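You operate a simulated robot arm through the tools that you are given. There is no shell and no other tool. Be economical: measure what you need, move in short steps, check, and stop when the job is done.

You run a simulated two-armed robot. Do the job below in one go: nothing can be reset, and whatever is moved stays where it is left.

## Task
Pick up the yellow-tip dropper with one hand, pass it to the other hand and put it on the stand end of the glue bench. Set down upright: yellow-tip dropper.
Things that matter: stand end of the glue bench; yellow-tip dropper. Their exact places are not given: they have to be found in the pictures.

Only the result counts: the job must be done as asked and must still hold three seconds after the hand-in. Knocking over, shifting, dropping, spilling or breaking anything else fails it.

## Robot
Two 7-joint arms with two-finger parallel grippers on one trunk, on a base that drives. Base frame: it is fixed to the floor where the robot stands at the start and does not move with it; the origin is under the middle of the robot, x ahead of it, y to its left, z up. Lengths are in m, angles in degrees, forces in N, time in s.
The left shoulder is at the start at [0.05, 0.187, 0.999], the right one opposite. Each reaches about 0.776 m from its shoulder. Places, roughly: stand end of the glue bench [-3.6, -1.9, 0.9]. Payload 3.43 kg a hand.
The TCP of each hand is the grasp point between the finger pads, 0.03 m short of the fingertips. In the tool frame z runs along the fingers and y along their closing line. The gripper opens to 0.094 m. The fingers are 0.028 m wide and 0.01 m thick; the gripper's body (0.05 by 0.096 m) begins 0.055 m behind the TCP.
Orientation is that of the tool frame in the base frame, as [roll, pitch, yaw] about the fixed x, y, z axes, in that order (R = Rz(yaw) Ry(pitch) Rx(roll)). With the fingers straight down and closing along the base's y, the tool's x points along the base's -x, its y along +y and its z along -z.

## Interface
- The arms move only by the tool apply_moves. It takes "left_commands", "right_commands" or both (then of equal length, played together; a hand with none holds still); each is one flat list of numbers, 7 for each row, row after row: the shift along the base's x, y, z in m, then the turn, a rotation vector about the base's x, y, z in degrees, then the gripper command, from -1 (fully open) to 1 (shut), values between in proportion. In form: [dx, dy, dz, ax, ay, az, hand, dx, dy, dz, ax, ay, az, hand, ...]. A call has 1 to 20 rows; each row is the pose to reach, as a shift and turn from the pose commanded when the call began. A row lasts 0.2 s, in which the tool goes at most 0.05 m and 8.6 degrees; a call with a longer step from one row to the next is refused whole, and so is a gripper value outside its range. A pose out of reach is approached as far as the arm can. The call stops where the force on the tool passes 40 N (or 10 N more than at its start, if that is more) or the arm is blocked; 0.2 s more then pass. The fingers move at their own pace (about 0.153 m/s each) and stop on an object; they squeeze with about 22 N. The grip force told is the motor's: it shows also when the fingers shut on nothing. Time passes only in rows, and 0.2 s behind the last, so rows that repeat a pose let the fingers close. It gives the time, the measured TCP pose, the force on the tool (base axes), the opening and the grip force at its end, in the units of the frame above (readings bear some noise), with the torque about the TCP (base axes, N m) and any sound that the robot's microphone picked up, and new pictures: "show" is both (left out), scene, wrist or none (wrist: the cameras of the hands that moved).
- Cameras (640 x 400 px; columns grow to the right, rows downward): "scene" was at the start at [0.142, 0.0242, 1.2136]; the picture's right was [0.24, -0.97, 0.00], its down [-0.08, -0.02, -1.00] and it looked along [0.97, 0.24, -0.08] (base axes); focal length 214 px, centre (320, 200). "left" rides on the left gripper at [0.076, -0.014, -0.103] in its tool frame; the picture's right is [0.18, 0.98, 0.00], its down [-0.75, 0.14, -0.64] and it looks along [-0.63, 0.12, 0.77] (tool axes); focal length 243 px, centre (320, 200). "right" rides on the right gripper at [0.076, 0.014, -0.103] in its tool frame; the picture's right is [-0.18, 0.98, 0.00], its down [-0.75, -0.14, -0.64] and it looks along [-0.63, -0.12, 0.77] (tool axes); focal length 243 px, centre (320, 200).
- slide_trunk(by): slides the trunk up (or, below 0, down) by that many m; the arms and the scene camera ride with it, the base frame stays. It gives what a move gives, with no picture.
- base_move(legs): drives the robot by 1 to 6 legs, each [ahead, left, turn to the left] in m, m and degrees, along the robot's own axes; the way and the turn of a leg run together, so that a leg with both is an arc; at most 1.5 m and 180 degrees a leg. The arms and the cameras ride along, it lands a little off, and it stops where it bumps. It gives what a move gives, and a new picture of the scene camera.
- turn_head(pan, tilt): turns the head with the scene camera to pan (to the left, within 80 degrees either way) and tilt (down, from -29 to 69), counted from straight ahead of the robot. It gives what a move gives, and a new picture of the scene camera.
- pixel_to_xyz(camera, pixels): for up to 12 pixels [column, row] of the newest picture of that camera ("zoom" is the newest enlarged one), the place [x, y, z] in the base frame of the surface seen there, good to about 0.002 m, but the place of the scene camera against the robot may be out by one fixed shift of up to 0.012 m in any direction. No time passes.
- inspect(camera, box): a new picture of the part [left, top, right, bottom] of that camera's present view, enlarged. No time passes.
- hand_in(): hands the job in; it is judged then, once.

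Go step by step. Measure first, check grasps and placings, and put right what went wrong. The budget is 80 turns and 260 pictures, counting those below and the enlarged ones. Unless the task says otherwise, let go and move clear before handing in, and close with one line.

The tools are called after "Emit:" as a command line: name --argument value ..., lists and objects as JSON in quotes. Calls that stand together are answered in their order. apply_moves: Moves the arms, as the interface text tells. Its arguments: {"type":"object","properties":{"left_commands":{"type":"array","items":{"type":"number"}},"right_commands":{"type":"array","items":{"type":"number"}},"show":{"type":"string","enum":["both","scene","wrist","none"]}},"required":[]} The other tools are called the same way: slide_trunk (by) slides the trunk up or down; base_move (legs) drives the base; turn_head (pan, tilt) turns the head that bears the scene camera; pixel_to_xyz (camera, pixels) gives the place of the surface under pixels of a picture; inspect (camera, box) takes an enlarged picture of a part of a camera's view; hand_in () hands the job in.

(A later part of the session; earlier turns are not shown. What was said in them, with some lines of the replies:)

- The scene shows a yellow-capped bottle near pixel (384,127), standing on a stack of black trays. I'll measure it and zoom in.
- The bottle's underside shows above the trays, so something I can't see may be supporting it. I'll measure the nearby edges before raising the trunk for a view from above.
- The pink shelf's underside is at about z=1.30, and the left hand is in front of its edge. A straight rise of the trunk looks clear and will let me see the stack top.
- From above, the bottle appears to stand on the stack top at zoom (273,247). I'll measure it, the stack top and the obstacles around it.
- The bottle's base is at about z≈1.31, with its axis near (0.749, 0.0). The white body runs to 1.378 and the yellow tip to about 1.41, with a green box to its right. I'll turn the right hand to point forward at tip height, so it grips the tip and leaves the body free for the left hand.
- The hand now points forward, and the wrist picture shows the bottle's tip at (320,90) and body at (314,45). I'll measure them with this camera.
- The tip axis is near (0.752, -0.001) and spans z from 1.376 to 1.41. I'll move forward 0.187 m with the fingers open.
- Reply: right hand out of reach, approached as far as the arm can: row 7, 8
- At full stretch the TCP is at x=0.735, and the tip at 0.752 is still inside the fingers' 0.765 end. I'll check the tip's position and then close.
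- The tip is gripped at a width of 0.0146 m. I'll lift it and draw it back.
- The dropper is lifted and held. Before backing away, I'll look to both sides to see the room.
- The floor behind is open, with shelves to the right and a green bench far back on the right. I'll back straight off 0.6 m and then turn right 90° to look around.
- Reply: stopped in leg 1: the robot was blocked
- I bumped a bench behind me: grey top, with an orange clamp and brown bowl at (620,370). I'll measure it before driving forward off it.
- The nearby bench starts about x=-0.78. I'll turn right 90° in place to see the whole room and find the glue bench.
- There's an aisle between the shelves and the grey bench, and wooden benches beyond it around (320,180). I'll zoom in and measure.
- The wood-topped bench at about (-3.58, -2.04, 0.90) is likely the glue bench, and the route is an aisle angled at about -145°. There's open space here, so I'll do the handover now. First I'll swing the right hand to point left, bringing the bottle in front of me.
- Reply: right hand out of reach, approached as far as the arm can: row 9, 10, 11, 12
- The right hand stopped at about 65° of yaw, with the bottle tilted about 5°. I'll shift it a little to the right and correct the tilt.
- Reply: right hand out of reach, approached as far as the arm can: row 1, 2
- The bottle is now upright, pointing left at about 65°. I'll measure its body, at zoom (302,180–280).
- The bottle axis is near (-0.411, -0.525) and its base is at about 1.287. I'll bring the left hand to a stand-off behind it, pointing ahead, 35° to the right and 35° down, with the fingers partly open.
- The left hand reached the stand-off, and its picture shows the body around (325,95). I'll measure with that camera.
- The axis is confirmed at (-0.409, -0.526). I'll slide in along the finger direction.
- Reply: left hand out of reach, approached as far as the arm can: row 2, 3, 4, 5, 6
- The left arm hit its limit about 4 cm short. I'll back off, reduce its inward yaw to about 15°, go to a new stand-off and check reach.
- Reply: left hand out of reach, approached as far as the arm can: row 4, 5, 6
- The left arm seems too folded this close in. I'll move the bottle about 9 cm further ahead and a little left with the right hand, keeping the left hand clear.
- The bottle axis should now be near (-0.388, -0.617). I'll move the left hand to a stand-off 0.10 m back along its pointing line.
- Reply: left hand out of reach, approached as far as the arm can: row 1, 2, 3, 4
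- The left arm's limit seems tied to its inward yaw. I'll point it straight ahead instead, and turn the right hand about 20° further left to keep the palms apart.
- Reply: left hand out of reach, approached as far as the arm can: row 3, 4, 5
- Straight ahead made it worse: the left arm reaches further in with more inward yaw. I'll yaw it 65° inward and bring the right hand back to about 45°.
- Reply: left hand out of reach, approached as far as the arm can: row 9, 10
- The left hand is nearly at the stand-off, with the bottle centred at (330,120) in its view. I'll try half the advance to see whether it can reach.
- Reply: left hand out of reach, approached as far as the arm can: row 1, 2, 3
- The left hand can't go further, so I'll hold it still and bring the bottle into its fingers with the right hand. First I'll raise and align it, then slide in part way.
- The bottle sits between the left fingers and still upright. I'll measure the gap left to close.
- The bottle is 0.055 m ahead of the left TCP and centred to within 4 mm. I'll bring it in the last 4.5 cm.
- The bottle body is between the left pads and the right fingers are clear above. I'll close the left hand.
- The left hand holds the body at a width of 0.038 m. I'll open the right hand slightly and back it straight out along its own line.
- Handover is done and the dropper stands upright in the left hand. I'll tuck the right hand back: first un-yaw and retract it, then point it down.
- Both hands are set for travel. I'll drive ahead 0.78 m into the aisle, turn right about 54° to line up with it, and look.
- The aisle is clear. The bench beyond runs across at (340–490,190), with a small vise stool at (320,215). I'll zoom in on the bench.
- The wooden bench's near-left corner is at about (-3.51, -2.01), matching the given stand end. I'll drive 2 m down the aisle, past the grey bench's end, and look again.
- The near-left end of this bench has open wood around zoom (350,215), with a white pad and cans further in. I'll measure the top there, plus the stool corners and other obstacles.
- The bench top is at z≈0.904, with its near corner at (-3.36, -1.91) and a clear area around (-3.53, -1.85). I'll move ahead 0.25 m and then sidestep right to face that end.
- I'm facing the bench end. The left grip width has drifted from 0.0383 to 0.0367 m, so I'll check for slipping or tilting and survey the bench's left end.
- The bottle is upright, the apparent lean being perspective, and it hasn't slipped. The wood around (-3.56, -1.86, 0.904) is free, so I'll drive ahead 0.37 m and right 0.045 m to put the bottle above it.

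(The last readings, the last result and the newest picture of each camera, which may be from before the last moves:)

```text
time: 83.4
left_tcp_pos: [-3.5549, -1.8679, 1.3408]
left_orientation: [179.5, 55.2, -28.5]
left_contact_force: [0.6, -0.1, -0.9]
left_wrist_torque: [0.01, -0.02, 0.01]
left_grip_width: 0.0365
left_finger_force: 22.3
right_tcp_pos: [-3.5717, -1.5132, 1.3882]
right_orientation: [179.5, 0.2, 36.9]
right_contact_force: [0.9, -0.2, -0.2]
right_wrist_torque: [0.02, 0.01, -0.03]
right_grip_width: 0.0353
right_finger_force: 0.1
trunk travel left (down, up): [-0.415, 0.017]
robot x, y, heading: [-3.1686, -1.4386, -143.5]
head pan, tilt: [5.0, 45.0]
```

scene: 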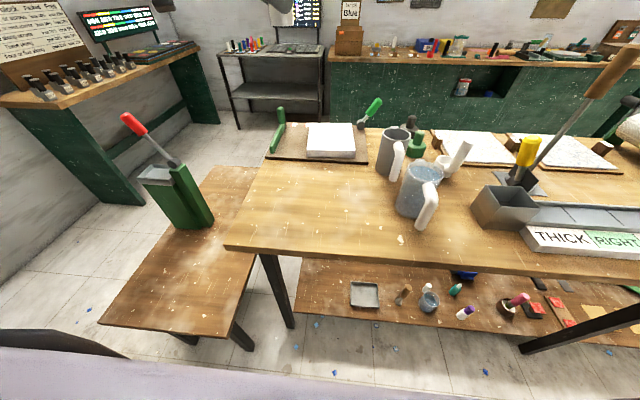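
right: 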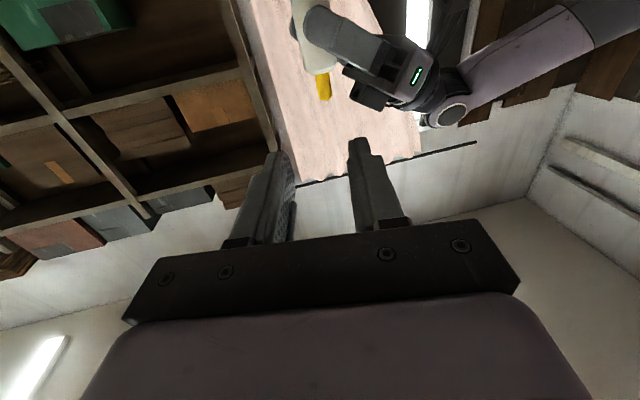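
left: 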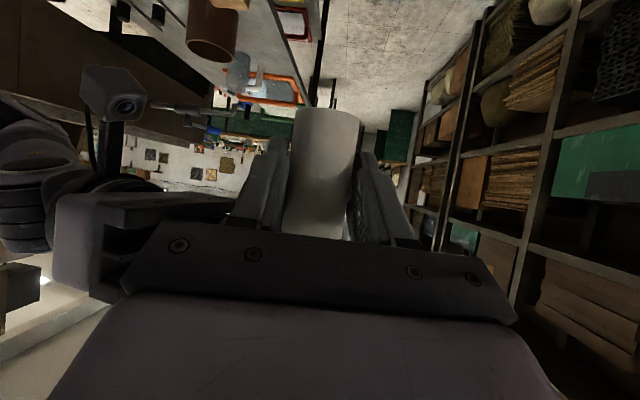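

The bottle hangs over clear wood near pixel (300,200). Before lowering the trunk about 0.39 m, I'll measure the neighbours and raise and pull back the right hand.

Emit:
pixel_to_xyz --camera "scene" --pixels '[[300, 200], [315, 160], [270, 155], [405, 205], [425, 225], [430, 165], [130, 120], [180, 170], [226, 248], [250, 170], [400, 235], [390, 140]]'

Emit:
apply_moves --right_commands '[0.01, 0.008, 0.04, 0, 0, 0, 0.25, 0.02, 0.015, 0.08, 0, 0, 0, 0.25, 0.03, 0.02, 0.12, 0, 0, 0, 0.25, 0.04, 0.03, 0.16, 0, 0, 0, 0.25, 0.05, 0.036, 0.19, 0, 0, 0, 0.25]' --show "none"

```text
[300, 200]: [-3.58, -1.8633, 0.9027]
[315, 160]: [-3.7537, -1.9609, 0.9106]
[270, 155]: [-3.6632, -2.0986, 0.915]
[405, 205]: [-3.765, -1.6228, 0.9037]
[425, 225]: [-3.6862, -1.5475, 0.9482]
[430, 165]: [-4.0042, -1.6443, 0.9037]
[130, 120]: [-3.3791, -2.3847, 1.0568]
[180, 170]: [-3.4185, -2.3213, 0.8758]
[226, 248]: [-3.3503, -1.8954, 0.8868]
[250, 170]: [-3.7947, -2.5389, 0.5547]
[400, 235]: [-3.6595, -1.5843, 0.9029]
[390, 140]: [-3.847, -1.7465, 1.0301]
```

```text
time: 84.6
left_tcp_pos: [-3.5547, -1.8674, 1.3419]
left_orientation: [179.5, 55.2, -28.5]
left_contact_force: [-0.2, 0.2, -0.8]
left_wrist_torque: [0.01, -0.02, 0.0]
left_grip_width: 0.0364
left_finger_force: 22.4
right_tcp_pos: [-3.5475, -1.5127, 1.4408]
right_orientation: [179.5, 0.1, 37.0]
right_contact_force: [0.5, -0.3, 0.4]
right_wrist_torque: [-0.01, 0.02, -0.03]
right_grip_width: 0.0356
right_finger_force: 0.0
right hand out of reach, approached as far as the arm can: row 2, 3, 4, 5
trunk travel left (down, up): [-0.415, 0.017]
robot x, y, heading: [-3.1728, -1.4441, -143.6]
head pan, tilt: [5.0, 45.0]
```

The right hand rose only 5 cm, but at s≈3.77 it's still just in front of the bench edge. The vise lever tops out at z=1.06 near (-3.38, -2.385), so I'll look left to see where the left arm is relative to it.

Emit:
turn_head --pan 50 --tilt 25

Emit:
pixel_to_xyz --camera "scene" --pixels '[[320, 60], [320, 120], [250, 60], [200, 60], [400, 80], [450, 80], [500, 100], [150, 100], [100, 150], [350, 100], [550, 120], [280, 30]]'

```text
time: 85.7
left_tcp_pos: [-3.555, -1.869, 1.3408]
left_orientation: [179.5, 55.1, -28.5]
left_contact_force: [-0.2, 0.3, -0.1]
left_wrist_torque: [-0.03, 0.0, 0.01]
left_grip_width: 0.0365
left_finger_force: 22.0
right_tcp_pos: [-3.5476, -1.513, 1.4396]
right_orientation: [179.4, 0.2, 36.9]
right_contact_force: [0.0, 0.0, 0.1]
right_wrist_torque: [0.04, 0.0, 0.0]
right_grip_width: 0.0355
right_finger_force: 0.1
trunk travel left (down, up): [-0.415, 0.017]
robot x, y, heading: [-3.171, -1.4377, -143.6]
head pan, tilt: [50.0, 25.0]
```

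scene: 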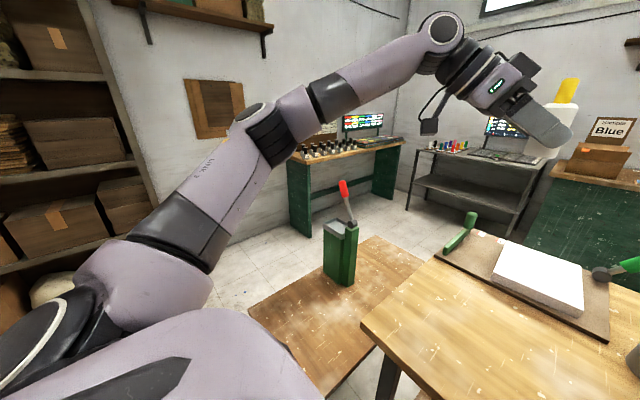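

```text
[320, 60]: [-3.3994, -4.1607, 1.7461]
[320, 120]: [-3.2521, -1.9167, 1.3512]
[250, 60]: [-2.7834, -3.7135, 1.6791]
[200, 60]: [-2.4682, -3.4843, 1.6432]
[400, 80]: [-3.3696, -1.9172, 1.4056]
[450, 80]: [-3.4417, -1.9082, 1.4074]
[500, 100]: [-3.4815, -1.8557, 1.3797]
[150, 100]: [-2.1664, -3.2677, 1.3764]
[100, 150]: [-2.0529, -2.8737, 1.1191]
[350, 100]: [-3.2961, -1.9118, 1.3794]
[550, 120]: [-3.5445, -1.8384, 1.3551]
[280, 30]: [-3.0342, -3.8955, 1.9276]
```

The left arm is clear of the vise by over 0.3 m, and its forearm will stay above the bench top. I'll lower the trunk 0.34 m first.

Emit:
slide_trunk --by -0.34

Emit:
turn_head --pan 20 --tilt 20

Emit:
inspect --camera "scene" --box '[200, 100, 440, 250]'

```text
time: 89.0
left_tcp_pos: [-3.5547, -1.8685, 1.0004]
left_orientation: [179.5, 55.2, -28.5]
left_contact_force: [-0.3, -0.1, -0.7]
left_wrist_torque: [0.02, -0.02, 0.01]
left_grip_width: 0.0363
left_finger_force: 21.6
right_tcp_pos: [-3.5482, -1.5125, 1.0999]
right_orientation: [179.5, 0.1, 36.9]
right_contact_force: [-0.2, -0.8, -0.2]
right_wrist_torque: [0.02, 0.02, 0.01]
right_grip_width: 0.0352
right_finger_force: 0.2
trunk travel left (down, up): [-0.075, 0.357]
robot x, y, heading: [-3.1706, -1.4392, -143.9]
head pan, tilt: [50.0, 25.0]
```

```text
time: 90.0
left_tcp_pos: [-3.5557, -1.8667, 1.0016]
left_orientation: [179.6, 55.2, -28.5]
left_contact_force: [-0.1, 0.1, -1.0]
left_wrist_torque: [0.0, -0.01, -0.02]
left_grip_width: 0.036
left_finger_force: 22.0
right_tcp_pos: [-3.5478, -1.5132, 1.0995]
right_orientation: [179.5, 0.1, 37.0]
right_contact_force: [-0.5, 0.4, 0.6]
right_wrist_torque: [0.02, 0.0, -0.02]
right_grip_width: 0.0352
right_finger_force: 0.0
trunk travel left (down, up): [-0.075, 0.357]
robot x, y, heading: [-3.1738, -1.4405, -143.5]
head pan, tilt: [20.0, 20.0]
```

scene: 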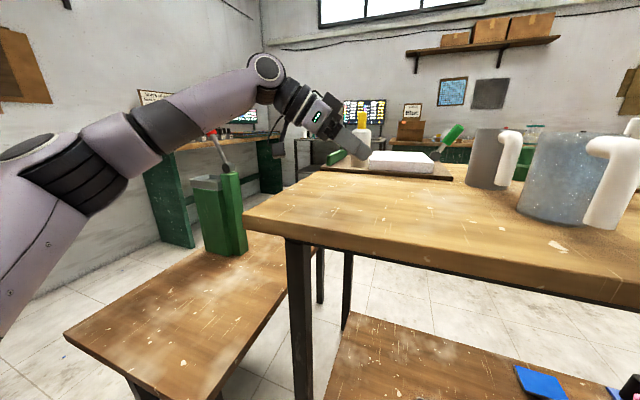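

```text
2.67 times, centred on (320, 175) of scene
```

zoom: 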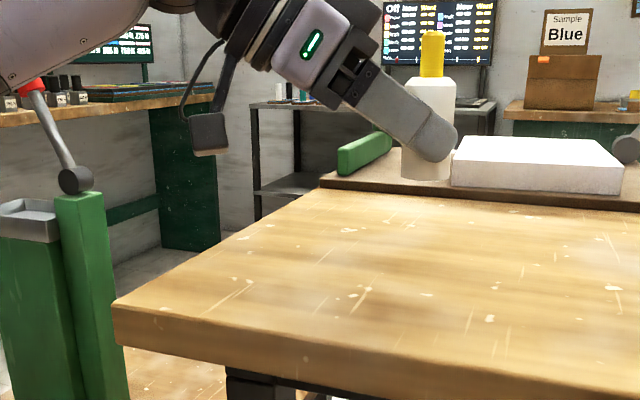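

All clear so far. I'll measure the bottle's bottom at zoom (427,178), the hanging camera and the surface below.

Emit:
pixel_to_xyz --camera "zoom" --pixels '[[425, 176], [430, 90], [430, 40], [210, 145], [210, 152], [420, 195], [440, 210], [360, 195], [400, 190], [60, 70]]'

```text
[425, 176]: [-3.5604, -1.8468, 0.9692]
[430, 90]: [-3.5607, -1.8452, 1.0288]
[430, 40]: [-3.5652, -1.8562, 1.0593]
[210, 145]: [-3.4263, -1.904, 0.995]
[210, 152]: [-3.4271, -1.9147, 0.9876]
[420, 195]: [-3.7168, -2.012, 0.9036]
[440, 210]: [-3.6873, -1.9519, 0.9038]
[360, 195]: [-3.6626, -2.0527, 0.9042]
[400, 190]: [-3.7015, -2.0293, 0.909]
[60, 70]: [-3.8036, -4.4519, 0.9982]
```

The bottle's base is at about 0.965 and the hanging camera sits about 2 cm higher, so it will clear. I'll lower the trunk 0.05 m, then ease down with the arm.

Emit:
slide_trunk --by -0.05

Emit:
inspect --camera "scene" --box '[280, 80, 440, 180]'

```text
time: 90.9
left_tcp_pos: [-3.5545, -1.8678, 0.9514]
left_orientation: [179.7, 55.2, -28.5]
left_contact_force: [-0.3, 0.4, -0.6]
left_wrist_torque: [-0.01, -0.02, 0.0]
left_grip_width: 0.0363
left_finger_force: 22.4
right_tcp_pos: [-3.5481, -1.5128, 1.0491]
right_orientation: [179.4, 0.1, 36.9]
right_contact_force: [1.5, 0.4, 0.6]
right_wrist_torque: [0.02, 0.01, 0.0]
right_grip_width: 0.0352
right_finger_force: 0.0
trunk travel left (down, up): [-0.025, 0.407]
robot x, y, heading: [-3.168, -1.4366, -143.5]
head pan, tilt: [20.0, 20.0]
```

```text
4.00 times, centred on (360, 130) of scene
```

zoom: 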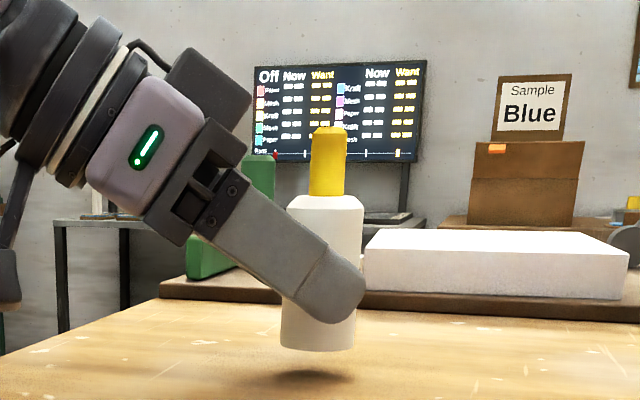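

About 1 cm of gap remains, judging by the shadow at (315,378). I'll ease the arm down 6 mm and read the force.

Emit:
apply_moves --left_commands '[0, 0, -0.003, 0, 0, 0, 1, 0, 0, -0.006, 0, 0, 0, 1, 0, 0, -0.006, 0, 0, 0, 1]' --show "none"

Emit:
inspect --camera "scene" --box '[280, 80, 440, 180]'

Emit:
pixel_to_xyz --camera "zoom" --pixels '[[318, 352], [318, 345], [318, 375], [320, 220], [328, 180]]'

```text
time: 91.7
left_tcp_pos: [-3.5565, -1.8676, 0.9465]
left_orientation: [179.4, 55.3, -28.5]
left_contact_force: [0.3, 0.2, -1.1]
left_wrist_torque: [0.0, 0.02, -0.01]
left_grip_width: 0.0359
left_finger_force: 21.9
right_tcp_pos: [-3.5472, -1.5131, 1.0485]
right_orientation: [179.5, 0.1, 36.9]
right_contact_force: [0.3, 0.8, 0.3]
right_wrist_torque: [-0.02, -0.03, -0.02]
right_grip_width: 0.0352
right_finger_force: 0.0
trunk travel left (down, up): [-0.025, 0.407]
robot x, y, heading: [-3.1735, -1.4391, -143.8]
head pan, tilt: [20.0, 20.0]
```

```text
4.00 times, centred on (360, 130) of scene
```

zoom: 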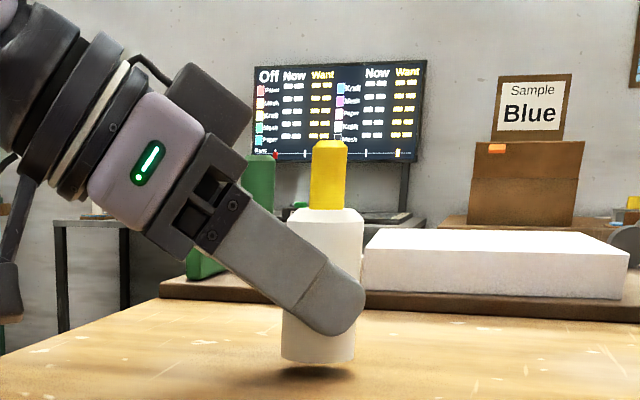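

```text
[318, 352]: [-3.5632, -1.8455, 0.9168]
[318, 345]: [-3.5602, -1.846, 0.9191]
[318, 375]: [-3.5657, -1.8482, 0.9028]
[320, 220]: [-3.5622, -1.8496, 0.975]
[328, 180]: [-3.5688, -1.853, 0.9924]
```

Still a few millimetres off: the bottom is near 0.912 or lower, with the shadow just below it. I'll go down in 2 mm steps and watch the force.

Emit:
apply_moves --left_commands '[0, 0, -0.002, 0, 0, 0, 1, 0, 0, -0.003, 0, 0, 0, 1, 0, 0, -0.004, 0, 0, 0, 1, 0, 0, -0.004, 0, 0, 0, 1]' --show "none"

Emit:
inspect --camera "scene" --box '[320, 130, 400, 180]'

```text
time: 92.7
left_tcp_pos: [-3.5556, -1.8674, 0.9407]
left_orientation: [179.4, 55.2, -28.6]
left_contact_force: [-0.3, 0.5, -0.8]
left_wrist_torque: [-0.01, -0.02, 0.0]
left_grip_width: 0.0362
left_finger_force: 22.1
right_tcp_pos: [-3.5475, -1.5115, 1.0486]
right_orientation: [179.6, 0.1, 36.9]
right_contact_force: [0.9, 0.4, 0.8]
right_wrist_torque: [0.01, 0.02, -0.01]
right_grip_width: 0.035
right_finger_force: 0.1
trunk travel left (down, up): [-0.025, 0.407]
robot x, y, heading: [-3.171, -1.4384, -143.5]
head pan, tilt: [20.0, 20.0]
```

```text
8.00 times, centred on (360, 155) of scene
```

zoom: 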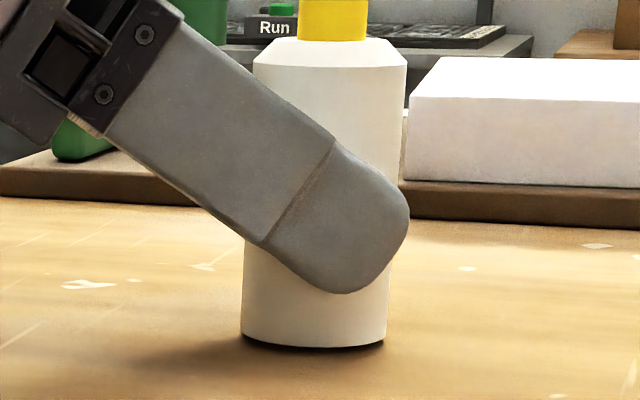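

The bottle is almost touching. I'll go 1 mm at a time, up to 3 mm more.

Emit:
apply_moves --left_commands '[0, 0, -0.001, 0, 0, 0, 1, 0, 0, -0.002, 0, 0, 0, 1, 0, 0, -0.002, 0, 0, 0, 1]' --show "none"

Emit:
inspect --camera "scene" --box '[320, 130, 400, 180]'

```text
time: 93.5
left_tcp_pos: [-3.554, -1.8693, 0.939]
left_orientation: [179.5, 55.2, -28.5]
left_contact_force: [0.3, -0.2, -1.0]
left_wrist_torque: [-0.01, -0.01, -0.03]
left_grip_width: 0.0362
left_finger_force: 21.8
right_tcp_pos: [-3.5482, -1.5123, 1.049]
right_orientation: [179.5, 0.2, 37.0]
right_contact_force: [0.0, 0.0, -0.4]
right_wrist_torque: [-0.02, 0.03, 0.01]
right_grip_width: 0.0353
right_finger_force: 0.1
trunk travel left (down, up): [-0.025, 0.407]
robot x, y, heading: [-3.1697, -1.4368, -143.7]
head pan, tilt: [20.0, 20.0]
```

```text
8.00 times, centred on (360, 155) of scene
```

zoom: 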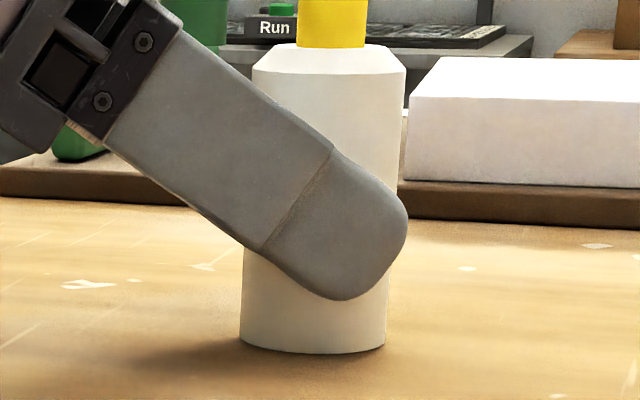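

The dark gap is gone but I read no load yet. I'll go one more step of 1.5 mm.

Emit:
apply_moves --left_commands '[0, 0, -0.001, 0, 0, 0, 1, 0, 0, -0.0015, 0, 0, 0, 1, 0, 0, -0.0015, 0, 0, 0, 1]' --show "none"

Emit:
inspect --camera "scene" --box '[320, 130, 400, 180]'

```text
time: 94.3
left_tcp_pos: [-3.5538, -1.8686, 0.939]
left_orientation: [179.4, 55.4, -28.5]
left_contact_force: [-0.4, 0.0, 4.5]
left_wrist_torque: [0.08, 0.01, 0.0]
left_grip_width: 0.0357
left_finger_force: 22.0
right_tcp_pos: [-3.5475, -1.5122, 1.0497]
right_orientation: [179.4, 0.1, 36.8]
right_contact_force: [0.4, 0.3, -0.2]
right_wrist_torque: [0.01, 0.0, 0.0]
right_grip_width: 0.0352
right_finger_force: 0.0
trunk travel left (down, up): [-0.025, 0.407]
robot x, y, heading: [-3.1709, -1.4401, -143.7]
head pan, tilt: [20.0, 20.0]
```

```text
8.00 times, centred on (360, 155) of scene
```

zoom: 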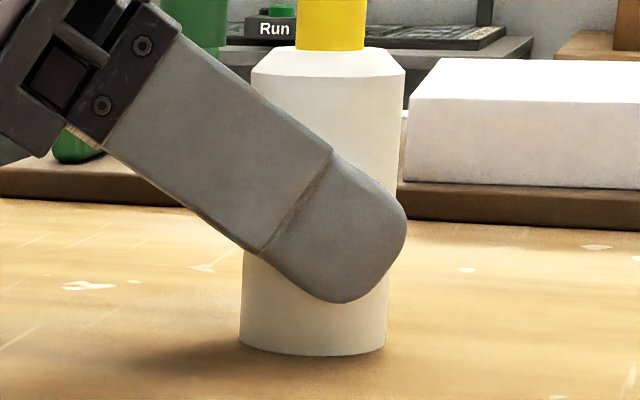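

Contact is confirmed, with +4.5 N upward. I'll open the left hand gradually, then withdraw back along the finger line.

Emit:
apply_moves --left_commands '[0, 0, 0, 0, 0, 0, 0.1, 0, 0, 0, 0, 0, 0, -0.2, 0, 0, 0, 0, 0, 0, -0.5, 0, 0, 0, 0, 0, 0, -0.5]' --show "scene"

Emit:
apply_moves --left_commands '[0.014, -0.008, 0.011, 0, 0, 0, -0.5, 0.029, -0.016, 0.023, 0, 0, 0, -0.5, 0.05, -0.027, 0.04, 0, 0, 0, -0.5, 0.075, -0.04, 0.06, 0, 0, 0, -0.5, 0.1, -0.055, 0.08, 0, 0, 0, -0.5, 0.1, -0.055, 0.08, 0, 0, 0, -0.5]' --show "both"

Emit:
inspect --camera "scene" --box '[280, 80, 440, 180]'

```text
time: 95.3
left_tcp_pos: [-3.5561, -1.8692, 0.9381]
left_orientation: [179.5, 55.2, -28.4]
left_contact_force: [0.7, 0.8, 0.4]
left_wrist_torque: [0.01, 0.03, 0.03]
left_grip_width: 0.0704
left_finger_force: 0.0
right_tcp_pos: [-3.5475, -1.5124, 1.049]
right_orientation: [179.5, 0.1, 36.9]
right_contact_force: [-0.2, 0.1, 0.1]
right_wrist_torque: [0.03, -0.04, 0.01]
right_grip_width: 0.0355
right_finger_force: 0.0
trunk travel left (down, up): [-0.025, 0.407]
robot x, y, heading: [-3.1685, -1.4423, -143.6]
head pan, tilt: [20.0, 20.0]
```

scene: 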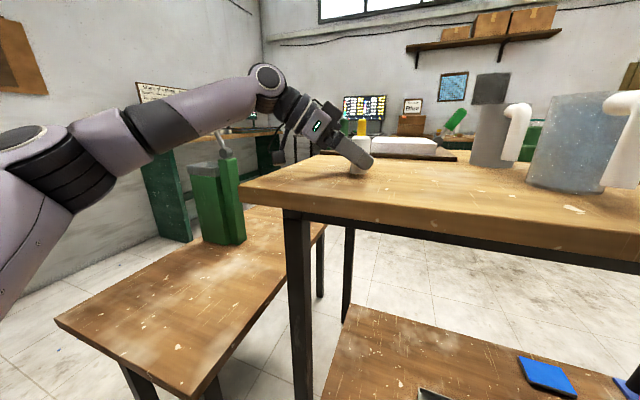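

```text
time: 96.7
left_tcp_pos: [-3.4552, -1.9227, 1.0173]
left_orientation: [179.5, 55.2, -28.4]
left_contact_force: [-0.5, 1.3, -0.4]
left_wrist_torque: [0.01, 0.0, -0.01]
left_grip_width: 0.0703
left_finger_force: 0.0
right_tcp_pos: [-3.548, -1.5126, 1.0502]
right_orientation: [179.5, 0.1, 36.9]
right_contact_force: [-0.2, -0.9, -0.3]
right_wrist_torque: [0.01, -0.01, 0.0]
right_grip_width: 0.0352
right_finger_force: 0.2
trunk travel left (down, up): [-0.025, 0.407]
robot x, y, heading: [-3.1725, -1.4385, -143.5]
head pan, tilt: [20.0, 20.0]
```

scene: 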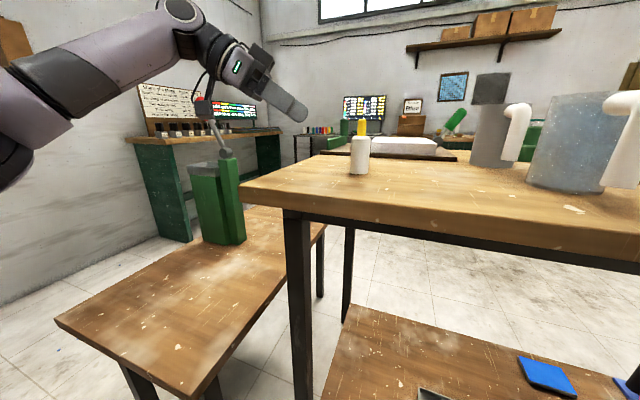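
left: 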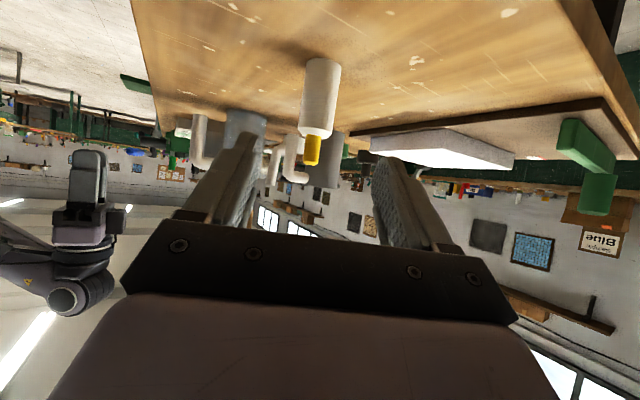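

```text
4.00 times, centred on (360, 130) of scene
```

zoom: 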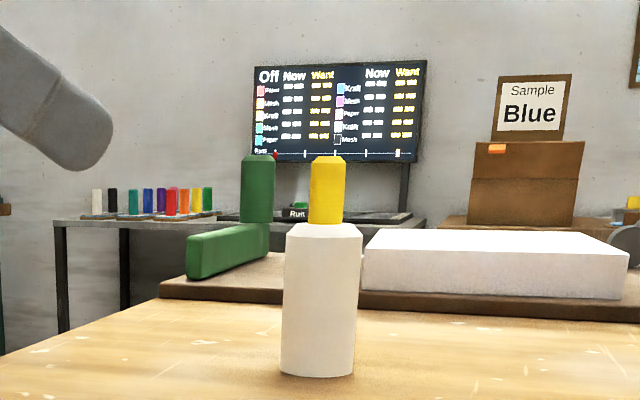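

The dropper stands upright on its own at about (-3.565, -1.864) on the bench's near-left end, and both hands are clear. I'll hand in now.

Emit:
hand_in

```text
The job is handed in.
```

I picked up the yellow-tip dropper with the right hand, passed it to the left, and set it down upright on the near-left end of the wooden bench. I took this as the stand end because it is about 5 cm from the place you gave. I handed the job in with both hands clear. While backing away at the start, the robot bumped something behind it and stopped; I saw nothing fall, but I didn't check closely whether anything shifted.
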